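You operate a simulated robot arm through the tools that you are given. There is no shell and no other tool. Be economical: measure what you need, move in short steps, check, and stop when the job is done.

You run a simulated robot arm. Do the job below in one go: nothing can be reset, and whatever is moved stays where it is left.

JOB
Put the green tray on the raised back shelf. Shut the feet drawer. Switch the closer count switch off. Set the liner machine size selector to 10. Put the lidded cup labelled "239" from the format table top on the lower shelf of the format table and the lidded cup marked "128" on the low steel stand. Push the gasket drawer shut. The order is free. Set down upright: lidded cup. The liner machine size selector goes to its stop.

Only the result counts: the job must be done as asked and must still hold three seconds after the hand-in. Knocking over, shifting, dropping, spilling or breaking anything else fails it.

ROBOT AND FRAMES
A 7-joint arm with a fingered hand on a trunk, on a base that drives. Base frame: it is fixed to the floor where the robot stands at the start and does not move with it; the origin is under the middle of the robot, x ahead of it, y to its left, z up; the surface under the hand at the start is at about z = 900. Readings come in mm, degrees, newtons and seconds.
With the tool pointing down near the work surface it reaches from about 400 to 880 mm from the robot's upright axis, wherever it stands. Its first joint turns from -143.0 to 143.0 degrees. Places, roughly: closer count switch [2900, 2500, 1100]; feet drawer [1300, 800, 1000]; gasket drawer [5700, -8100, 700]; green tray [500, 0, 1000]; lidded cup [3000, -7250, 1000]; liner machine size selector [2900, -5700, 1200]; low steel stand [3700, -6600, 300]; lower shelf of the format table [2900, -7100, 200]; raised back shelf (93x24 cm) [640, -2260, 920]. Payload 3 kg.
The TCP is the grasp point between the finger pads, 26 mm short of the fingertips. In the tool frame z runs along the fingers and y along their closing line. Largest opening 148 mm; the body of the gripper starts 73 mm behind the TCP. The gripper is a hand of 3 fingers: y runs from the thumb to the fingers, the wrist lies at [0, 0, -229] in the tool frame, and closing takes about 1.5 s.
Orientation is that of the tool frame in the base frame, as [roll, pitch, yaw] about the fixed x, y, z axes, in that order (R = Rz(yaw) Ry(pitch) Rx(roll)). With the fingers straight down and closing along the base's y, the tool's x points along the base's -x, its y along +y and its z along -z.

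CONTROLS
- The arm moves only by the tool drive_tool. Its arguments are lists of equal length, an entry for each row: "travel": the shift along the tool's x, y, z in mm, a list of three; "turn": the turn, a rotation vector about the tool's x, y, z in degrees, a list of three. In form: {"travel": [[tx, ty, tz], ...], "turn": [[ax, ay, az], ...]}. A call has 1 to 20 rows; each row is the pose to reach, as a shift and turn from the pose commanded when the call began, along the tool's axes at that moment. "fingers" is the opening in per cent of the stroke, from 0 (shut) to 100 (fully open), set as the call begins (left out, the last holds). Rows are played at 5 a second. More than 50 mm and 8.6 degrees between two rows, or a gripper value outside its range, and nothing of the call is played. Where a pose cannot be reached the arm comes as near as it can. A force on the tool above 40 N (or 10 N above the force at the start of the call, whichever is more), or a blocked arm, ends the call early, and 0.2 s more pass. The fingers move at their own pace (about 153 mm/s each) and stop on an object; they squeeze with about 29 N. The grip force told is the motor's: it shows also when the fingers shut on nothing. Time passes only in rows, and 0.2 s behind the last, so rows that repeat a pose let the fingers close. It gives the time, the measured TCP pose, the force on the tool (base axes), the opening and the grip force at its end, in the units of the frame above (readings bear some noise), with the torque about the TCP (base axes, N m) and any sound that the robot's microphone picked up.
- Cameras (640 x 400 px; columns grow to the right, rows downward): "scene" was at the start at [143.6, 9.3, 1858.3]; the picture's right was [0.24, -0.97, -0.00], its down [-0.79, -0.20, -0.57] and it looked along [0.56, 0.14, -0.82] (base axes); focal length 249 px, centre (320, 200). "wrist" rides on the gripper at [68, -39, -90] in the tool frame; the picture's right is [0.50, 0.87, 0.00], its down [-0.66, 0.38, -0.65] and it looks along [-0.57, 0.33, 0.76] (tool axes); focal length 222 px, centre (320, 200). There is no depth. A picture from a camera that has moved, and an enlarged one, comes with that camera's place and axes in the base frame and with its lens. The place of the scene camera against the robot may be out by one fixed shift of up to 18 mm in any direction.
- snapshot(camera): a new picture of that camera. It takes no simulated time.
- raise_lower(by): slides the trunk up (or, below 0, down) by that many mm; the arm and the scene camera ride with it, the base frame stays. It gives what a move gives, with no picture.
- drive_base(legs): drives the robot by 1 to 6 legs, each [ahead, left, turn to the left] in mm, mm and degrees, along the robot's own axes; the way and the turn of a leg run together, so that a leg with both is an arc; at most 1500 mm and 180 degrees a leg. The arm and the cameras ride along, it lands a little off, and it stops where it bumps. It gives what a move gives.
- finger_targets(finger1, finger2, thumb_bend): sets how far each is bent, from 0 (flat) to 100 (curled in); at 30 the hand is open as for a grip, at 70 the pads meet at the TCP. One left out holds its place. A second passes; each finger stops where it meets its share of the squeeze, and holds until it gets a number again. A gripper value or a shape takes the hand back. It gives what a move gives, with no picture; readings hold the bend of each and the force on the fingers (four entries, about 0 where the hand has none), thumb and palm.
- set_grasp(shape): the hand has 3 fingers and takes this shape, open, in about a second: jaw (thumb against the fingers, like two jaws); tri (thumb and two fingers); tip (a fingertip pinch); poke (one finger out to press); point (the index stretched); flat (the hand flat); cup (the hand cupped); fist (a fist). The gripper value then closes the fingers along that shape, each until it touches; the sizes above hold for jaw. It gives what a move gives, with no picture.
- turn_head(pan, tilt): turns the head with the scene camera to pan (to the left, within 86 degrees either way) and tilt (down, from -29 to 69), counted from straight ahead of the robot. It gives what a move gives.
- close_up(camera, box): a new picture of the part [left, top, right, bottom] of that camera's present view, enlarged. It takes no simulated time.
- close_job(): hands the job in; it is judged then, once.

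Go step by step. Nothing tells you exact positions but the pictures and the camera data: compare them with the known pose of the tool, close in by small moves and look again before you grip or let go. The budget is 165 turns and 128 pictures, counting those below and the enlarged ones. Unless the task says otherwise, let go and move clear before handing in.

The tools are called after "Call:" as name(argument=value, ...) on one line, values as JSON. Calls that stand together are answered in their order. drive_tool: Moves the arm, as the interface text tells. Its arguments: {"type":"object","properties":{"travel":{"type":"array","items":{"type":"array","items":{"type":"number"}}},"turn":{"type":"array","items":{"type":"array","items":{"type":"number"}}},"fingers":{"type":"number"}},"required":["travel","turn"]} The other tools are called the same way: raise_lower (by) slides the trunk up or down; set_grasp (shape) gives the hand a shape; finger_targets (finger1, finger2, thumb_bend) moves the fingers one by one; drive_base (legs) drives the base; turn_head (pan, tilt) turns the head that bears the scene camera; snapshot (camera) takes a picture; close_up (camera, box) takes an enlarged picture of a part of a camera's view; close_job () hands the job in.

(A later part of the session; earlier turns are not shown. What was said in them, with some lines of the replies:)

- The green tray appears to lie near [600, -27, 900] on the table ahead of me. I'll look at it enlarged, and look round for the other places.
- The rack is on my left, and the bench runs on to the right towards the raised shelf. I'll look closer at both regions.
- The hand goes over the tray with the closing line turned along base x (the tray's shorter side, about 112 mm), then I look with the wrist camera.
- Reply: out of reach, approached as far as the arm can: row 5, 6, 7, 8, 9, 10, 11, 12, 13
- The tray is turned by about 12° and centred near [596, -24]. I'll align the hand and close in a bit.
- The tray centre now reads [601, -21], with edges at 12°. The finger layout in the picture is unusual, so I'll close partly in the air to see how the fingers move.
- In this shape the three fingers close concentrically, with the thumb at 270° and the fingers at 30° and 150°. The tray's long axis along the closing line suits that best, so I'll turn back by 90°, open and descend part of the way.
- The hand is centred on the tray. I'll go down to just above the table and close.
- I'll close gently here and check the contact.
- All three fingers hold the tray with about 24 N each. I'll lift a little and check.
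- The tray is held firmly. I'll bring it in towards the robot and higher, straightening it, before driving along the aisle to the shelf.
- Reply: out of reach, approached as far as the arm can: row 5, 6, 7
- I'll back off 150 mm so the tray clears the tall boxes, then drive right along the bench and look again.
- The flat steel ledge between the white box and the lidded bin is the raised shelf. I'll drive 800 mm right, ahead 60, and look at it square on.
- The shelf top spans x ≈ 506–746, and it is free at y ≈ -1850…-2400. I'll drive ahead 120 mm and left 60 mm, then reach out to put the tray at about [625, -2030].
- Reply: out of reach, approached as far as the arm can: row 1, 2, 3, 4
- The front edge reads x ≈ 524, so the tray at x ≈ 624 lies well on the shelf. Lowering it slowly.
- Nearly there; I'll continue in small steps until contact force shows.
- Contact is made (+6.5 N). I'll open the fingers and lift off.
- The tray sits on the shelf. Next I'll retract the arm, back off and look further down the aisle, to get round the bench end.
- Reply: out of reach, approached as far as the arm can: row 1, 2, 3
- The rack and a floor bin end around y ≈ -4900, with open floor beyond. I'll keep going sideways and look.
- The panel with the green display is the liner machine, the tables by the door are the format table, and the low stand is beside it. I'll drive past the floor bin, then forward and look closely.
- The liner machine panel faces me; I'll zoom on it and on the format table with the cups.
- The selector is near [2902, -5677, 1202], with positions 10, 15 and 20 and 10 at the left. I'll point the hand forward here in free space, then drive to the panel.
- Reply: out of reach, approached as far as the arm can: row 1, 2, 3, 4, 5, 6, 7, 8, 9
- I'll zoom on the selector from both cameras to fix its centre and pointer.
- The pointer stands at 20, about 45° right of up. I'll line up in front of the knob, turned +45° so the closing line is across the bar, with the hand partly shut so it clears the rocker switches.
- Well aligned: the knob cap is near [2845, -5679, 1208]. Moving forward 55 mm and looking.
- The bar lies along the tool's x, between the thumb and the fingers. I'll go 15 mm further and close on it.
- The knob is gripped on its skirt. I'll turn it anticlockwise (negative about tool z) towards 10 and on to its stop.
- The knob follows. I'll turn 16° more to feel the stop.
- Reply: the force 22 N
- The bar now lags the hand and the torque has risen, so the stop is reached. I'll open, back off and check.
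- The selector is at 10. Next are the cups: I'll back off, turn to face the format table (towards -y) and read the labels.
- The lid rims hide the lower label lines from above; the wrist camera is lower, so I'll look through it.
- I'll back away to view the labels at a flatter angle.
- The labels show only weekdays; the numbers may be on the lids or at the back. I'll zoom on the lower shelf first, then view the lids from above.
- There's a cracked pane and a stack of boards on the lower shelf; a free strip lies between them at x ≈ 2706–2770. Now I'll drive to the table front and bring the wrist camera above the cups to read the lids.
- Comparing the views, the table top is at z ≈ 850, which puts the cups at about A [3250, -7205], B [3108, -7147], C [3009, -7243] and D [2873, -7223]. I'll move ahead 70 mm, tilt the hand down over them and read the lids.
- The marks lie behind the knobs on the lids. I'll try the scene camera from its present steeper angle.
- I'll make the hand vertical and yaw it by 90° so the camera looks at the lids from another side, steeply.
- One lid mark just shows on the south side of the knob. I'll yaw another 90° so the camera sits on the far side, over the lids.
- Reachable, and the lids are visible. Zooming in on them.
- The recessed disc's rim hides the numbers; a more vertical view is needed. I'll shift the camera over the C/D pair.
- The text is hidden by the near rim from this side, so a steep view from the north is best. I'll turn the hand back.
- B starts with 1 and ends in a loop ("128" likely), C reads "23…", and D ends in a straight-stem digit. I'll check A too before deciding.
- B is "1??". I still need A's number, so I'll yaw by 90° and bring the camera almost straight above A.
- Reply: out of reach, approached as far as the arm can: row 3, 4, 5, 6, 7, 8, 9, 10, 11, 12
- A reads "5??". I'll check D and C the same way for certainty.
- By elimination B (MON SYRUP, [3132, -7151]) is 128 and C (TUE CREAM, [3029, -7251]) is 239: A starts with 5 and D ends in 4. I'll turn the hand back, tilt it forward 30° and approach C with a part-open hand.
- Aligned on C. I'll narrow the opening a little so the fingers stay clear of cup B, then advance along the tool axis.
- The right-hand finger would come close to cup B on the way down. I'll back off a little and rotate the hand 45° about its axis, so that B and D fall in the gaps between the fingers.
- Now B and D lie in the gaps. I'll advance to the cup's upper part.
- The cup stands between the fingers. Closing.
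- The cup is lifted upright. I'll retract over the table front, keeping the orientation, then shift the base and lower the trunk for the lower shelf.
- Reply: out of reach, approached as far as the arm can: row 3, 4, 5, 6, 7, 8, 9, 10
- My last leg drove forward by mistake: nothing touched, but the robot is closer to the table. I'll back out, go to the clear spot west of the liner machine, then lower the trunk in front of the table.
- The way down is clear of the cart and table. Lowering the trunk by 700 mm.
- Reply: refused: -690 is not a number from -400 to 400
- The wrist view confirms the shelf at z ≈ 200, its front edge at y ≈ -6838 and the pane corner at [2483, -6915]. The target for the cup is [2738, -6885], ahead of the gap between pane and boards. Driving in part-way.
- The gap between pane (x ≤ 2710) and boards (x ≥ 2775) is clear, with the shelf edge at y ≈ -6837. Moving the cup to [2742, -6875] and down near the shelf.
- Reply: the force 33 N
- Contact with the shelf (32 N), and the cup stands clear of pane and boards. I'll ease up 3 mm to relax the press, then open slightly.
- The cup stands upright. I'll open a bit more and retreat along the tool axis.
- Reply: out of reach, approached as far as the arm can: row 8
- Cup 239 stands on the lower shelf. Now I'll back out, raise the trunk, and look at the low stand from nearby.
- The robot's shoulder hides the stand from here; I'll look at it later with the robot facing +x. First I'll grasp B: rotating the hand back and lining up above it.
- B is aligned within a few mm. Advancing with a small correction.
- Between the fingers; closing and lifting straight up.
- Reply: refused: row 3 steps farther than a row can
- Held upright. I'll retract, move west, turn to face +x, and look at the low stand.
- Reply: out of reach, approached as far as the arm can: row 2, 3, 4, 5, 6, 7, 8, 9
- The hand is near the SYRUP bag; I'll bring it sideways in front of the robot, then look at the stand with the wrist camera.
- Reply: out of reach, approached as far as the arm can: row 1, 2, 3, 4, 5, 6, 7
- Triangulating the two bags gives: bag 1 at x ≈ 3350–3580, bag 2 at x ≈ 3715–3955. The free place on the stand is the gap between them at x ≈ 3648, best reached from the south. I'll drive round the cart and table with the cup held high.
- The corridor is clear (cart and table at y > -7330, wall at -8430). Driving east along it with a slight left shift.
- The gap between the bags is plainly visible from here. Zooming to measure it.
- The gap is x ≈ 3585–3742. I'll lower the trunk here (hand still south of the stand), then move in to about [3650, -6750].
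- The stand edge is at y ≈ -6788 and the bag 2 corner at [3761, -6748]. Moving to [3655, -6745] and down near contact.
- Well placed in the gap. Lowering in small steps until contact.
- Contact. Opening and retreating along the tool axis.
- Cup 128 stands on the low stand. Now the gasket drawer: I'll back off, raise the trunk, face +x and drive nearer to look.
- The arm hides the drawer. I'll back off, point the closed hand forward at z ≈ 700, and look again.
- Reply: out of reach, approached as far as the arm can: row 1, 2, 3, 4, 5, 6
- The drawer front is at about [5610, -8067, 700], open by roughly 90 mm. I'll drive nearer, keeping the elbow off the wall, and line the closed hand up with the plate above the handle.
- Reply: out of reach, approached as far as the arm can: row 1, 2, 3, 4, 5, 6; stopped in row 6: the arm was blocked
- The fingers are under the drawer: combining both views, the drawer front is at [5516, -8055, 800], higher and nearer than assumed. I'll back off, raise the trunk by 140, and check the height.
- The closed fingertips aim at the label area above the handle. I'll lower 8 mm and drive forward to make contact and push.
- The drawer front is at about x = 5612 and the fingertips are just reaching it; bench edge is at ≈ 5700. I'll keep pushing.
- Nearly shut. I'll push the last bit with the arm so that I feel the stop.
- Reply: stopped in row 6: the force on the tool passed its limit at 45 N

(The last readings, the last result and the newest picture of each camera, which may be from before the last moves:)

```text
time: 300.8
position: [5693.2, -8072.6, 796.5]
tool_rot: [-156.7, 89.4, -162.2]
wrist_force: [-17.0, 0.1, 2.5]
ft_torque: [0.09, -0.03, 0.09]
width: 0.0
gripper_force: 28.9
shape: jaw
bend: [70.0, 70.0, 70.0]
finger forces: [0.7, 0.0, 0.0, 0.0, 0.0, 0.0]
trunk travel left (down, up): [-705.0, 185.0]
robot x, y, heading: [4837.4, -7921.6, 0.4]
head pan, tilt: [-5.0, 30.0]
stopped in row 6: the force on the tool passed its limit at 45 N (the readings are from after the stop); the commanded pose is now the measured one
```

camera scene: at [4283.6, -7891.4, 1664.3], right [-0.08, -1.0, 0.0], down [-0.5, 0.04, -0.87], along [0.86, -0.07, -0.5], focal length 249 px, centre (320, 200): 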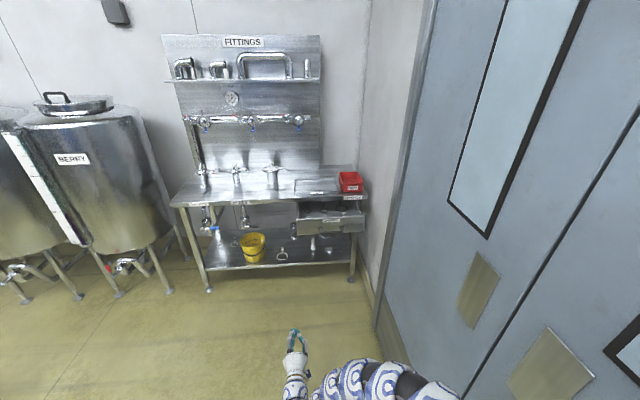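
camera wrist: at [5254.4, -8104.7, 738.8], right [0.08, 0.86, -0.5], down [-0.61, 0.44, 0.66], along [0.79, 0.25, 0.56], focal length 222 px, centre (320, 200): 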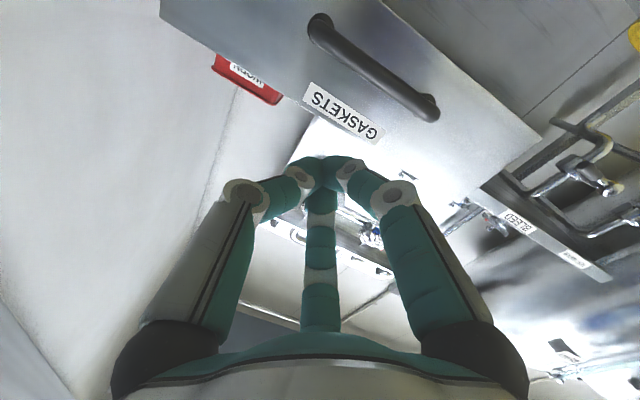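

The drawer is shut (45 N at the stop). I'll withdraw and make the long drive back: west along the corridor, then north up the aisle.

Call:
drive_base(legs=[[-200, 0, 0], [-1400, 60, 0], [-1400, 0, 0], [-1340, 0, 0]])

Call:
raise_lower(by=185)

```text
time: 321.8
position: [1371.5, -8020.6, 796.5]
tool_rot: [-156.6, 89.3, -162.9]
wrist_force: [-0.6, -0.5, -0.1]
ft_torque: [0.01, 0.03, -0.02]
width: 0.1
gripper_force: 29.5
shape: jaw
bend: [70.0, 70.0, 70.0]
finger forces: [0.1, 0.0, 0.1, 0.0, 0.1, 0.1]
trunk travel left (down, up): [-705.0, 185.0]
robot x, y, heading: [519.3, -7859.5, -0.5]
head pan, tilt: [-5.0, 30.0]
```

```text
time: 323.8
position: [1372.4, -8020.5, 980.3]
tool_rot: [-156.9, 89.4, -163.2]
wrist_force: [-0.5, -0.4, 0.2]
ft_torque: [-0.01, -0.02, 0.0]
width: 0.2
gripper_force: 29.3
shape: jaw
bend: [70.0, 70.0, 70.0]
finger forces: [0.1, 0.0, 0.0, 0.0, 0.0, 0.0]
trunk travel left (down, up): [-890.0, 0.0]
robot x, y, heading: [516.0, -7854.6, -0.4]
head pan, tilt: [-5.0, 30.0]
```

Call:
drive_base(legs=[[0, 0, 90.4], [1430, 0, 0], [0, -1230, 0], [1450, 0, 0], [1450, 0, 0]])

Call:
turn_head(pan=10, tilt=20)

Call:
snapshot(camera="scene")

```text
time: 354.3
position: [1792.9, -2669.8, 981.7]
tool_rot: [-157.5, 89.3, -69.9]
wrist_force: [-0.5, -0.2, 0.3]
ft_torque: [0.02, -0.03, -0.01]
width: 0.0
gripper_force: 28.6
shape: jaw
bend: [70.0, 70.0, 70.0]
finger forces: [0.0, 0.1, 0.1, 0.0, 0.0, 0.0]
trunk travel left (down, up): [-890.0, 0.0]
robot x, y, heading: [1686.2, -3537.3, 93.1]
head pan, tilt: [-5.0, 30.0]
```

```text
time: 355.1
position: [1792.0, -2670.7, 981.1]
tool_rot: [-156.9, 89.3, -69.4]
wrist_force: [-0.4, -0.9, -0.5]
ft_torque: [0.02, -0.03, 0.01]
width: 0.0
gripper_force: 28.9
shape: jaw
bend: [70.0, 70.0, 70.0]
finger forces: [0.1, 0.0, 0.0, 0.0, 0.1, 0.0]
trunk travel left (down, up): [-890.0, 0.0]
robot x, y, heading: [1689.5, -3532.9, 93.2]
head pan, tilt: [10.0, 20.0]
```

```text
6 pictures are left
camera scene: at [1655.5, -3372.6, 2000.3], right [0.97, 0.23, 0.0], down [0.08, -0.33, -0.94], along [-0.21, 0.91, -0.34], focal length 249 px, centre (320, 200)
```

scene: 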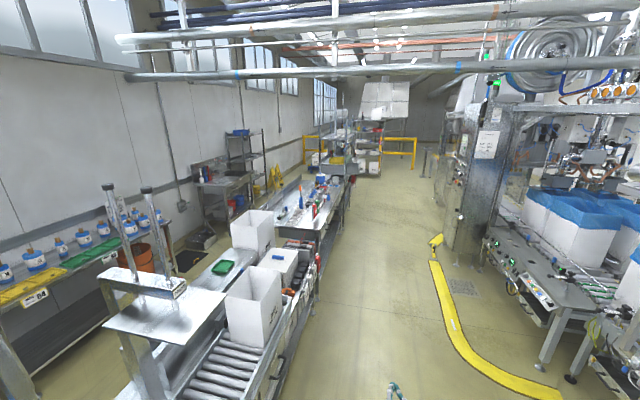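

The aisle is clear. I'll straighten, drive north to about y = 0 and look at the rack from the aisle side.

Call:
drive_base(legs=[[1400, -60, -3.2], [1400, 0, 0], [900, 0, 0]])

Call:
turn_head(pan=25, tilt=35)

Call:
snapshot(camera="scene")

```text
time: 372.9
position: [1886.2, 1006.6, 980.5]
tool_rot: [-157.3, 89.4, -73.3]
wrist_force: [-0.2, 0.1, -0.3]
ft_torque: [-0.01, 0.04, -0.01]
width: 0.0
gripper_force: 28.6
shape: jaw
bend: [70.0, 70.0, 70.0]
finger forces: [0.1, 0.0, 0.0, 0.0, 0.1, 0.0]
trunk travel left (down, up): [-890.0, 0.0]
robot x, y, heading: [1730.4, 146.5, 89.9]
head pan, tilt: [10.0, 20.0]
```

```text
time: 373.6
position: [1886.8, 1006.3, 982.0]
tool_rot: [-156.7, 89.5, -72.6]
wrist_force: [-0.5, 0.6, 0.9]
ft_torque: [-0.01, 0.02, 0.01]
width: 0.2
gripper_force: 28.7
shape: jaw
bend: [70.0, 70.0, 70.0]
finger forces: [0.0, 0.1, 0.1, 0.0, 0.0, 0.1]
trunk travel left (down, up): [-890.0, 0.0]
robot x, y, heading: [1727.9, 148.7, 89.5]
head pan, tilt: [25.0, 35.0]
```

```text
5 pictures are left
camera scene: at [1686.7, 302.1, 1976.5], right [0.91, 0.42, 0.0], down [0.24, -0.52, -0.82], along [-0.34, 0.74, -0.57], focal length 249 px, centre (320, 200)
```

scene: 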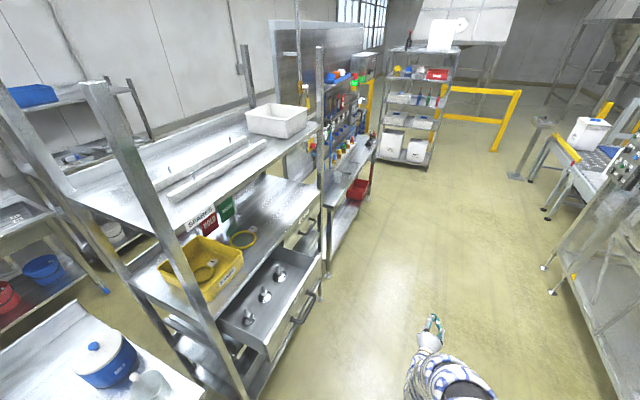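

The feet drawer is open towards the aisle. One zoom to measure it.

Call:
close_up(camera="scene", box=[200, 230, 340, 380])

```text
2.67 times, centred on (270, 305) of scene
camera zoom: at [1686.7, 302.1, 1976.5], right [0.91, 0.42, 0.0], down [0.24, -0.52, -0.82], along [-0.34, 0.74, -0.57], focal length 664 px, centre (453, -80)
```

zoom: 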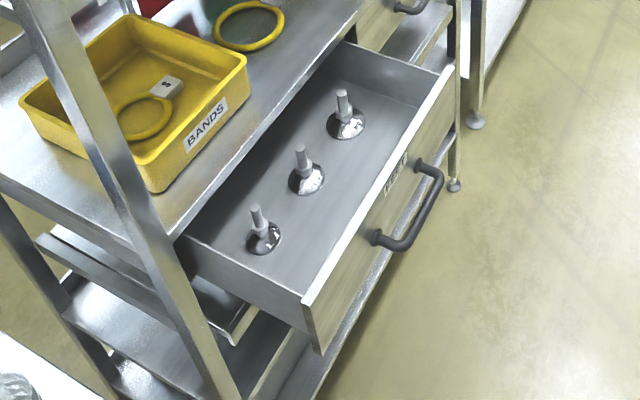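

Using the bin corner in two views, the shelf is at z ≈ 1155, so the drawer front is x ≈ 1352, y ≈ 593–1029, z ≈ 960–1110, and it needs about 180 mm of push. I'll position the robot facing west with the closed hand at about [1470, 680, 1035], beside the handle.

Call:
drive_base(legs=[[0, -600, 0], [376, 0, 0], [0, 0, 90.3]])

Call:
drive_tool(travel=[[-18, 0, 0], [-36, 0, 0], [-54, 0, 0], [-54, 0, 0]], turn=[[0, 0, 0], [0, 0, 0], [0, 0, 0], [0, 0, 0]])

```text
time: 376.6
position: [2416.5, 1003.3, 982.2]
tool_rot: [-166.5, 89.5, -82.5]
wrist_force: [0.2, 0.4, 0.0]
ft_torque: [0.02, 0.02, 0.01]
width: 0.0
gripper_force: 29.0
shape: jaw
bend: [70.0, 70.0, 70.0]
finger forces: [0.0, 0.0, 0.0, 0.1, 0.0, 0.0]
trunk travel left (down, up): [-890.0, 0.0]
robot x, y, heading: [2258.0, 147.8, 89.6]
head pan, tilt: [25.0, 35.0]
stopped in leg 1: the robot was blocked; the commanded pose is now the measured one
```

```text
time: 377.6
position: [2412.9, 1002.9, 1036.3]
tool_rot: [-147.6, 89.5, -63.5]
wrist_force: [-0.2, 0.4, 0.1]
ft_torque: [-0.04, -0.01, -0.01]
width: 0.1
gripper_force: 28.7
shape: jaw
bend: [70.0, 70.0, 70.0]
finger forces: [0.0, 0.0, 0.0, 0.1, 0.0, 0.0]
trunk travel left (down, up): [-890.0, 0.0]
robot x, y, heading: [2258.0, 149.2, 89.9]
head pan, tilt: [25.0, 35.0]
```

I bumped something on the right at x ≈ 2258; I'll move off 60 mm and shorten the arm's reach instead.

Call:
drive_base(legs=[[0, 60, 0]])

Call:
drive_tool(travel=[[0, 0, -40], [0, 0, -80], [0, 0, -120], [0, 0, -160], [0, 0, -190], [0, 0, -190]], turn=[[0, 0, 0], [0, 0, 0], [0, 0, 0], [0, 0, 0], [0, 0, 0], [0, 0, 0]])

```text
time: 378.5
position: [2353.9, 1003.8, 1036.3]
tool_rot: [-151.5, 89.5, -67.4]
wrist_force: [-0.1, 0.7, 0.5]
ft_torque: [0.05, -0.01, -0.03]
width: 0.1
gripper_force: 29.3
shape: jaw
bend: [70.0, 70.0, 70.0]
finger forces: [0.0, 0.1, 0.1, 0.0, 0.1, 0.0]
trunk travel left (down, up): [-890.0, 0.0]
robot x, y, heading: [2199.8, 146.0, 89.7]
head pan, tilt: [25.0, 35.0]
```

```text
time: 380.1
position: [2435.7, 847.6, 1002.1]
tool_rot: [-158.7, 89.5, -85.9]
wrist_force: [-0.5, 0.4, 0.3]
ft_torque: [-0.02, 0.0, 0.02]
width: 0.0
gripper_force: 29.3
shape: jaw
bend: [70.0, 70.0, 70.0]
finger forces: [0.1, 0.0, 0.0, 0.1, 0.0, 0.1]
out of reach, approached as far as the arm can: row 3, 4, 5, 6
trunk travel left (down, up): [-890.0, 0.0]
robot x, y, heading: [2200.2, 149.0, 89.6]
head pan, tilt: [25.0, 35.0]
stopped in row 6: the arm was blocked; the commanded pose is now the measured one
```

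Call:
drive_base(legs=[[0, 60, 0], [296, 0, 0], [0, 0, 90.4]])

Call:
drive_tool(travel=[[-15, 0, 0], [-28, 0, 0], [-28, 0, 0]], turn=[[0, 0, 0], [0, 0, 0], [0, 0, 0]])

Call:
snapshot(camera="wrist")

```text
time: 386.6
position: [1438.9, 673.1, 1002.2]
tool_rot: [-159.3, 89.5, 4.5]
wrist_force: [-0.2, -0.6, 0.2]
ft_torque: [0.0, 0.0, -0.03]
width: 0.0
gripper_force: 29.5
shape: jaw
bend: [70.0, 70.0, 70.0]
finger forces: [0.1, 0.1, 0.0, 0.1, 0.0, 0.0]
trunk travel left (down, up): [-890.0, 0.0]
robot x, y, heading: [2142.9, 447.3, -179.3]
head pan, tilt: [25.0, 35.0]
```

```text
time: 387.4
position: [1426.6, 667.2, 1012.6]
tool_rot: [-162.7, 89.5, 1.0]
wrist_force: [0.3, -0.3, 0.3]
ft_torque: [0.01, 0.01, -0.01]
width: 0.2
gripper_force: 28.9
shape: jaw
bend: [70.0, 70.0, 70.0]
finger forces: [0.0, 0.1, 0.0, 0.0, 0.0, 0.0]
out of reach, approached as far as the arm can: row 1, 2, 3
trunk travel left (down, up): [-890.0, 0.0]
robot x, y, heading: [2143.3, 447.5, -179.2]
head pan, tilt: [25.0, 35.0]
```

```text
3 pictures are left
camera wrist: at [1526.7, 679.5, 945.6], right [-0.24, -0.83, -0.5], down [0.52, -0.55, 0.66], along [-0.82, -0.1, 0.56], focal length 222 px, centre (320, 200)
```

wrist: 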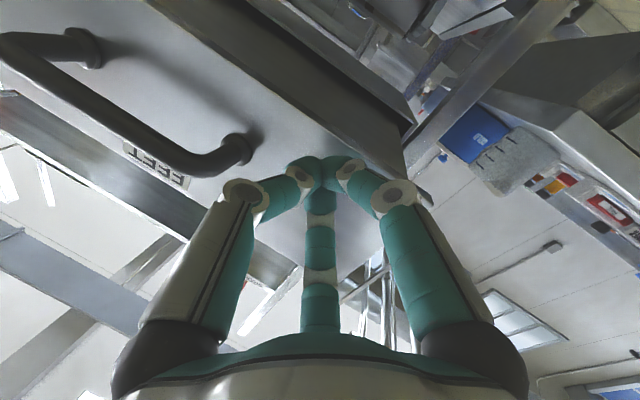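

The fingertips aim at the panel just beside the handle. Pushing with the base.

Call:
drive_base(legs=[[150, 0, 0]])

Call:
drive_base(legs=[[50, 0, 0]])

Call:
drive_tool(travel=[[0, 0, 8], [0, 0, 16], [0, 0, 24], [0, 0, 32], [0, 0, 40], [0, 0, 48]], turn=[[0, 0, 0], [0, 0, 0], [0, 0, 0], [0, 0, 0], [0, 0, 0], [0, 0, 0]])

```text
time: 388.8
position: [1274.6, 663.1, 1011.6]
tool_rot: [-161.3, 89.5, 2.7]
wrist_force: [-0.9, -0.3, 0.4]
ft_torque: [0.0, 0.0, 0.01]
width: 0.0
gripper_force: 28.5
shape: jaw
bend: [70.0, 70.0, 70.0]
finger forces: [0.0, 0.1, 0.1, 0.0, 0.0, 0.0]
trunk travel left (down, up): [-890.0, 0.0]
robot x, y, heading: [1992.0, 448.6, -178.7]
head pan, tilt: [25.0, 35.0]
```

```text
time: 389.7
position: [1223.8, 662.7, 1012.2]
tool_rot: [-162.9, 89.6, 1.0]
wrist_force: [-0.7, 0.1, 0.3]
ft_torque: [0.02, 0.02, 0.01]
width: 0.1
gripper_force: 29.5
shape: jaw
bend: [70.0, 70.0, 70.0]
finger forces: [0.1, 0.0, 0.1, 0.1, 0.0, 0.1]
trunk travel left (down, up): [-890.0, 0.0]
robot x, y, heading: [1942.1, 448.7, -179.1]
head pan, tilt: [25.0, 35.0]
```

```text
time: 390.9
position: [1194.3, 670.2, 1011.3]
tool_rot: [-177.4, 89.3, -13.4]
wrist_force: [30.0, -3.1, 4.6]
ft_torque: [0.01, 0.13, -0.04]
width: 0.0
gripper_force: 28.8
shape: jaw
bend: [70.0, 70.0, 70.0]
finger forces: [0.0, 0.1, 0.0, 0.0, 0.0, 0.0]
trunk travel left (down, up): [-890.0, 0.0]
robot x, y, heading: [1941.6, 446.2, -179.3]
head pan, tilt: [25.0, 35.0]
stopped in row 5: the force on the tool passed its limit at 52 N (the readings are from after the stop); the commanded pose is now the measured one
```

The stop was felt at 52 N, right at the rack face, so the feet drawer is shut. Now to the closer count switch: I'll back off, turn by stages, and drive north-east.

Call:
drive_base(legs=[[-200, 0, 0], [0, 0, -90.7], [1300, 170, 0], [0, 0, -90], [0, 850, 0]])

Call:
turn_head(pan=-5, tilt=30)

Call:
snapshot(camera="scene")

```text
time: 410.6
position: [2778.0, 2349.0, 1010.6]
tool_rot: [-171.0, 89.2, 169.3]
wrist_force: [0.1, 0.8, -0.8]
ft_torque: [-0.01, 0.0, 0.01]
width: 0.0
gripper_force: 29.1
shape: jaw
bend: [70.0, 70.0, 70.0]
finger forces: [0.0, 0.0, 0.0, 0.0, 0.0, 0.0]
trunk travel left (down, up): [-890.0, 0.0]
robot x, y, heading: [2045.4, 2622.8, -2.8]
head pan, tilt: [25.0, 35.0]
```

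```text
time: 411.6
position: [2777.2, 2348.9, 1009.9]
tool_rot: [-173.2, 89.2, 167.2]
wrist_force: [-0.7, 0.5, 0.1]
ft_torque: [-0.03, -0.03, 0.03]
width: 0.0
gripper_force: 28.4
shape: jaw
bend: [70.0, 70.0, 70.0]
finger forces: [0.0, 0.0, 0.0, 0.1, 0.0, 0.0]
trunk travel left (down, up): [-890.0, 0.0]
robot x, y, heading: [2044.5, 2618.5, -3.0]
head pan, tilt: [-5.0, 30.0]
```

```text
2 pictures are left
camera scene: at [2206.7, 2596.8, 1984.3], right [-0.13, -0.99, 0.0], down [-0.5, 0.07, -0.87], along [0.86, -0.12, -0.5], focal length 249 px, centre (320, 200)
```

scene: 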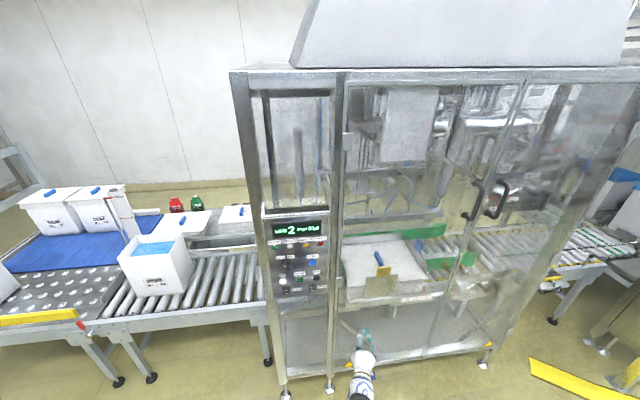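

The machine panel is at around pixel (300, 260). I'll use one enlarged picture to find the count switch.

Call:
close_up(camera="scene", box=[258, 205, 342, 305])

```text
4.00 times, centred on (300, 255) of scene
camera zoom: at [2206.7, 2596.8, 1984.3], right [-0.13, -0.99, 0.0], down [-0.5, 0.07, -0.87], along [0.86, -0.12, -0.5], focal length 996 px, centre (400, -20)
```

zoom: 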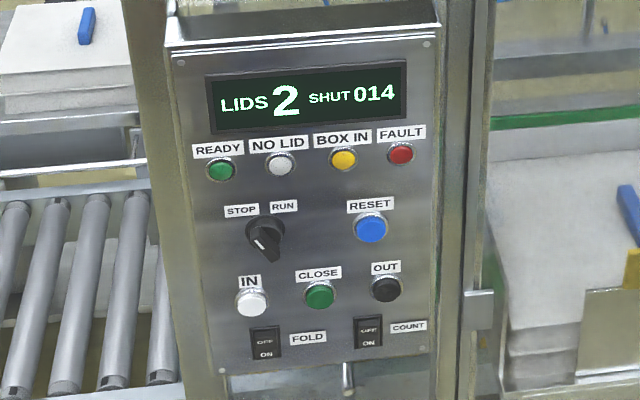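

The COUNT rocker is at lower right of the panel, with OFF its upper half (≈ [2940, 2541, 1131]). I'll back off, restore the trunk height used at the other panel, and bring the closed hand straight ahead, pointing forward.

Call:
drive_base(legs=[[-160, 0, 2.9]])

Call:
raise_lower(by=-90)

Call:
drive_tool(travel=[[-26, 24, -19], [-52, 49, -37], [-79, 73, -56], [-105, 98, -75], [-132, 122, -93], [-158, 147, -112], [-184, 171, -131], [-211, 196, -150], [-211, 196, -150]], turn=[[-2, 0, 0], [-4, 0, 0], [-6, 0, 0], [-8, 0, 0], [-10, 0, 0], [-12, 0, 0], [-15, 0, 0], [-17, 0, 0], [-17, 0, 0]])

```text
time: 413.0
position: [2628.5, 2389.8, 1010.5]
tool_rot: [-173.4, 89.4, 169.8]
wrist_force: [-0.4, 0.1, 0.4]
ft_torque: [0.0, 0.03, -0.02]
width: 0.1
gripper_force: 28.4
shape: jaw
bend: [70.0, 70.0, 70.0]
finger forces: [0.0, 0.0, 0.1, 0.0, 0.0, 0.0]
trunk travel left (down, up): [-890.0, 0.0]
robot x, y, heading: [1885.3, 2626.0, -0.2]
head pan, tilt: [-5.0, 30.0]
```

```text
time: 414.2
position: [2629.4, 2389.6, 920.1]
tool_rot: [-172.7, 89.2, 170.6]
wrist_force: [-0.1, 0.1, 0.3]
ft_torque: [0.04, -0.01, 0.01]
width: 0.0
gripper_force: 28.7
shape: jaw
bend: [70.0, 70.0, 70.0]
finger forces: [0.0, 0.0, 0.0, 0.1, 0.0, 0.0]
trunk travel left (down, up): [-800.0, 90.0]
robot x, y, heading: [1881.9, 2628.0, 0.2]
head pan, tilt: [-5.0, 30.0]
```

```text
time: 416.2
position: [2625.0, 2684.2, 1040.6]
tool_rot: [170.4, 89.3, 170.7]
wrist_force: [-0.4, 0.0, -0.2]
ft_torque: [0.0, -0.02, 0.02]
width: 0.0
gripper_force: 28.9
shape: jaw
bend: [70.0, 70.0, 70.0]
finger forces: [0.0, 0.1, 0.0, 0.0, 0.0, 0.0]
out of reach, approached as far as the arm can: row 1, 2, 3, 4, 5, 6, 7, 8, 9
trunk travel left (down, up): [-800.0, 90.0]
robot x, y, heading: [1880.6, 2628.0, 0.0]
head pan, tilt: [-5.0, 30.0]
```

Pointing straight ahead now. I'll raise the trunk by 90 to bring z to 1130, then shift the base to put the tip about 100 mm in front of the switch and use the last picture there.

Call:
raise_lower(by=89)

Call:
drive_base(legs=[[170, -143, 0]])

```text
time: 417.5
position: [2625.9, 2683.7, 1129.6]
tool_rot: [168.6, 89.4, 168.7]
wrist_force: [0.9, -0.6, -0.5]
ft_torque: [0.01, -0.02, 0.01]
width: 0.1
gripper_force: 28.9
shape: jaw
bend: [70.0, 70.0, 70.0]
finger forces: [0.0, 0.0, 0.0, 0.0, 0.0, 0.1]
trunk travel left (down, up): [-889.0, 1.0]
robot x, y, heading: [1884.2, 2626.1, 0.2]
head pan, tilt: [-5.0, 30.0]
```

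```text
time: 419.2
position: [2797.9, 2535.6, 1128.5]
tool_rot: [166.1, 89.3, 166.0]
wrist_force: [-0.5, -0.2, -0.1]
ft_torque: [-0.04, 0.02, -0.01]
width: 0.2
gripper_force: 29.2
shape: jaw
bend: [70.0, 70.0, 70.0]
finger forces: [0.1, 0.1, 0.0, 0.0, 0.0, 0.1]
trunk travel left (down, up): [-889.0, 1.0]
robot x, y, heading: [2053.3, 2481.6, -0.4]
head pan, tilt: [-5.0, 30.0]
```

Call:
close_up(camera="wrist", box=[200, 20, 440, 190])

```text
2.35 times, centred on (320, 105) of wrist
camera zoom: at [2708.1, 2495.9, 1062.3], right [0.0, 0.87, -0.5], down [-0.65, 0.38, 0.66], along [0.76, 0.32, 0.56], focal length 523 px, centre (320, 424)
```

zoom: 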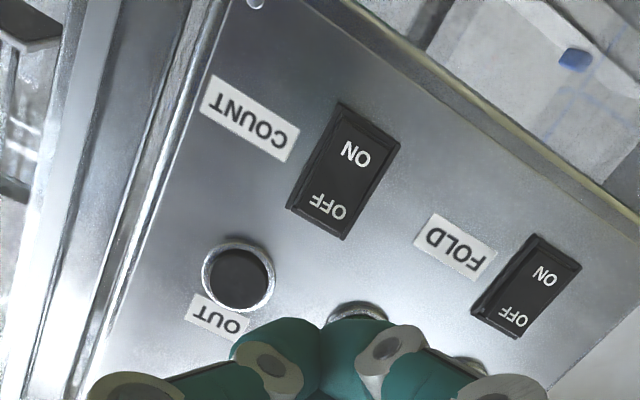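

The wrist view fixes the OFF half at about [2950, 2538, 1129], and the tip is already in line. I'll drive 95 mm closer, then check the pose and press with the arm.

Call:
drive_base(legs=[[92, 0, 0.3]])

```text
time: 420.3
position: [2890.4, 2539.8, 1127.6]
tool_rot: [169.9, 89.3, 170.1]
wrist_force: [-0.8, 0.3, -0.1]
ft_torque: [0.05, -0.01, 0.01]
width: 0.1
gripper_force: 29.2
shape: jaw
bend: [70.0, 70.0, 70.0]
finger forces: [0.0, 0.0, 0.1, 0.1, 0.0, 0.0]
trunk travel left (down, up): [-889.0, 1.0]
robot x, y, heading: [2147.3, 2482.1, 0.1]
head pan, tilt: [-5.0, 30.0]
```

Call:
drive_tool(travel=[[-2, -1, 6], [-2, -1, 12], [-2, -1, 18], [-2, -1, 24], [-2, -1, 30], [-2, -1, 36], [-2, -1, 42], [-2, -1, 48]], turn=[[0, 0, 0], [0, 0, 0], [0, 0, 0], [0, 0, 0], [0, 0, 0], [0, 0, 0], [0, 0, 0], [0, 0, 0]])

```text
time: 421.8
position: [2920.2, 2540.7, 1131.3]
tool_rot: [167.2, 89.4, 167.6]
wrist_force: [-25.4, -3.8, 6.0]
ft_torque: [-0.03, -0.05, -0.25]
width: 0.0
gripper_force: 28.7
shape: jaw
bend: [70.0, 70.0, 70.0]
finger forces: [0.0, 0.1, 0.0, 0.0, 0.1, 0.0]
trunk travel left (down, up): [-889.0, 1.0]
robot x, y, heading: [2143.4, 2479.0, 0.1]
head pan, tilt: [-5.0, 30.0]
stopped in row 7: the force on the tool passed its limit at 50 N (the readings are from after the stop); the commanded pose is now the measured one
```

The press reached 50 N, but slightly high on the rocker (z ≈ 1131; its top end is ≈ 1136). To be sure, I'll back off and press again 9 mm lower, still on the OFF half.

Call:
drive_tool(travel=[[0, 0, -12], [0, 0, -22], [9, -4, -22], [9, -4, -22], [9, -4, -16], [9, -4, -10], [9, -4, -4], [9, -4, 2], [9, -4, 8], [9, -4, 14]], turn=[[0, 0, 0], [0, 0, 0], [0, 0, 0], [0, 0, 0], [0, 0, 0], [0, 0, 0], [0, 0, 0], [0, 0, 0], [0, 0, 0], [0, 0, 0]])

```text
time: 423.6
position: [2918.8, 2537.4, 1117.5]
tool_rot: [172.0, 89.1, 172.2]
wrist_force: [-25.3, -3.2, 6.2]
ft_torque: [-0.04, -0.08, -0.17]
width: 0.0
gripper_force: 28.7
shape: jaw
bend: [70.0, 70.0, 70.0]
finger forces: [0.1, 0.0, 0.0, 0.1, 0.0, 0.1]
trunk travel left (down, up): [-889.0, 1.0]
robot x, y, heading: [2147.7, 2482.1, 0.2]
head pan, tilt: [-5.0, 30.0]
stopped in row 9: the force on the tool passed its limit at 50 N (the readings are from after the stop); the commanded pose is now the measured one
```

Contact depth suggests the upper half is in. One last press between the two heights (z ≈ 1125), well inside the OFF half, to settle it.

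Call:
drive_tool(travel=[[0, 0, -12], [0, 0, -22], [-8, 0, -22], [-8, 0, -22], [-8, 0, -16], [-8, 0, -10], [-8, 0, -4], [-8, 0, 2], [-8, 0, 8], [-8, 0, 14]], turn=[[0, 0, 0], [0, 0, 0], [0, 0, 0], [0, 0, 0], [0, 0, 0], [0, 0, 0], [0, 0, 0], [0, 0, 0], [0, 0, 0], [0, 0, 0]])

Call:
drive_tool(travel=[[0, 0, -15], [0, 0, -40], [0, 0, -60]], turn=[[0, 0, 0], [0, 0, 0], [0, 0, 0]])

Call:
drive_base(legs=[[-150, 0, 0]])

```text
time: 425.5
position: [2918.4, 2538.5, 1124.9]
tool_rot: [172.1, 88.9, 172.6]
wrist_force: [-26.4, -5.8, 7.3]
ft_torque: [-0.06, 0.0, -0.27]
width: 0.0
gripper_force: 28.4
shape: jaw
bend: [70.0, 70.0, 70.0]
finger forces: [0.1, 0.0, 0.0, 0.1, 0.0, 0.0]
trunk travel left (down, up): [-889.0, 1.0]
robot x, y, heading: [2144.3, 2483.8, 0.1]
head pan, tilt: [-5.0, 30.0]
stopped in row 9: the force on the tool passed its limit at 48 N (the readings are from after the stop); the commanded pose is now the measured one
```

```text
time: 426.3
position: [2874.6, 2548.7, 1120.2]
tool_rot: [176.1, 88.9, 176.2]
wrist_force: [-0.1, 0.4, -0.1]
ft_torque: [0.01, 0.0, 0.01]
width: 0.0
gripper_force: 29.2
shape: jaw
bend: [70.0, 70.0, 70.0]
finger forces: [0.1, 0.1, 0.0, 0.0, 0.1, 0.1]
out of reach, approached as far as the arm can: row 2, 3
trunk travel left (down, up): [-889.0, 1.0]
robot x, y, heading: [2147.9, 2485.8, -0.3]
head pan, tilt: [-5.0, 30.0]
```

```text
time: 427.6
position: [2724.9, 2549.2, 1119.5]
tool_rot: [175.6, 88.8, 175.9]
wrist_force: [0.4, -0.1, 0.1]
ft_torque: [0.0, -0.05, 0.0]
width: 0.1
gripper_force: 29.1
shape: jaw
bend: [70.0, 70.0, 70.0]
finger forces: [0.1, 0.0, 0.1, 0.1, 0.1, 0.0]
trunk travel left (down, up): [-889.0, 1.0]
robot x, y, heading: [1997.3, 2479.6, 0.1]
head pan, tilt: [-5.0, 30.0]
```

I have no pictures left, so the switch's OFF state rests on the press forces alone. Everything else was carried out as described, and the hand is clear. Handing in.

Call:
close_job()

```text
The job is handed in.
```

I handed the job in with every step carried out. Three of the results below rest on touch or reasoning, because I had no pictures left at the end.

- **Green tray:** it is on the raised back shelf, at about [633, -2041]. I saw it in place.
- **Liner machine size selector:** it is at 10, turned to its stop. I saw it in place.
- **Cup 239:** it stands upright on the lower shelf of the format table, between the boards and the cracked pane. I took TUE CREAM to be 239. Only "23" was readable on its lid, and one other cup starts with 5 and another appears to end in 4.
- **Cup 128:** it stands upright on the low steel stand, between the two bags. I took MON SYRUP to be 128 the same way, as only its first digit was clear.
- **Gasket drawer:** I saw it nearly closed, then pushed it until it stopped at 45 N.
- **Feet drawer:** I pushed it until it stopped at 52 N, level with the rack face. I did not see it closed.
- **Closer count switch:** I pressed it three times, aiming at the OFF half (about 50 N each). I heard no click and did not see it afterwards.

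While driving to the feet drawer, the robot was blocked by something at x ≈ 2258, y ≈ 148 in the aisle. I moved off 60 mm and did not check whether anything had shifted.
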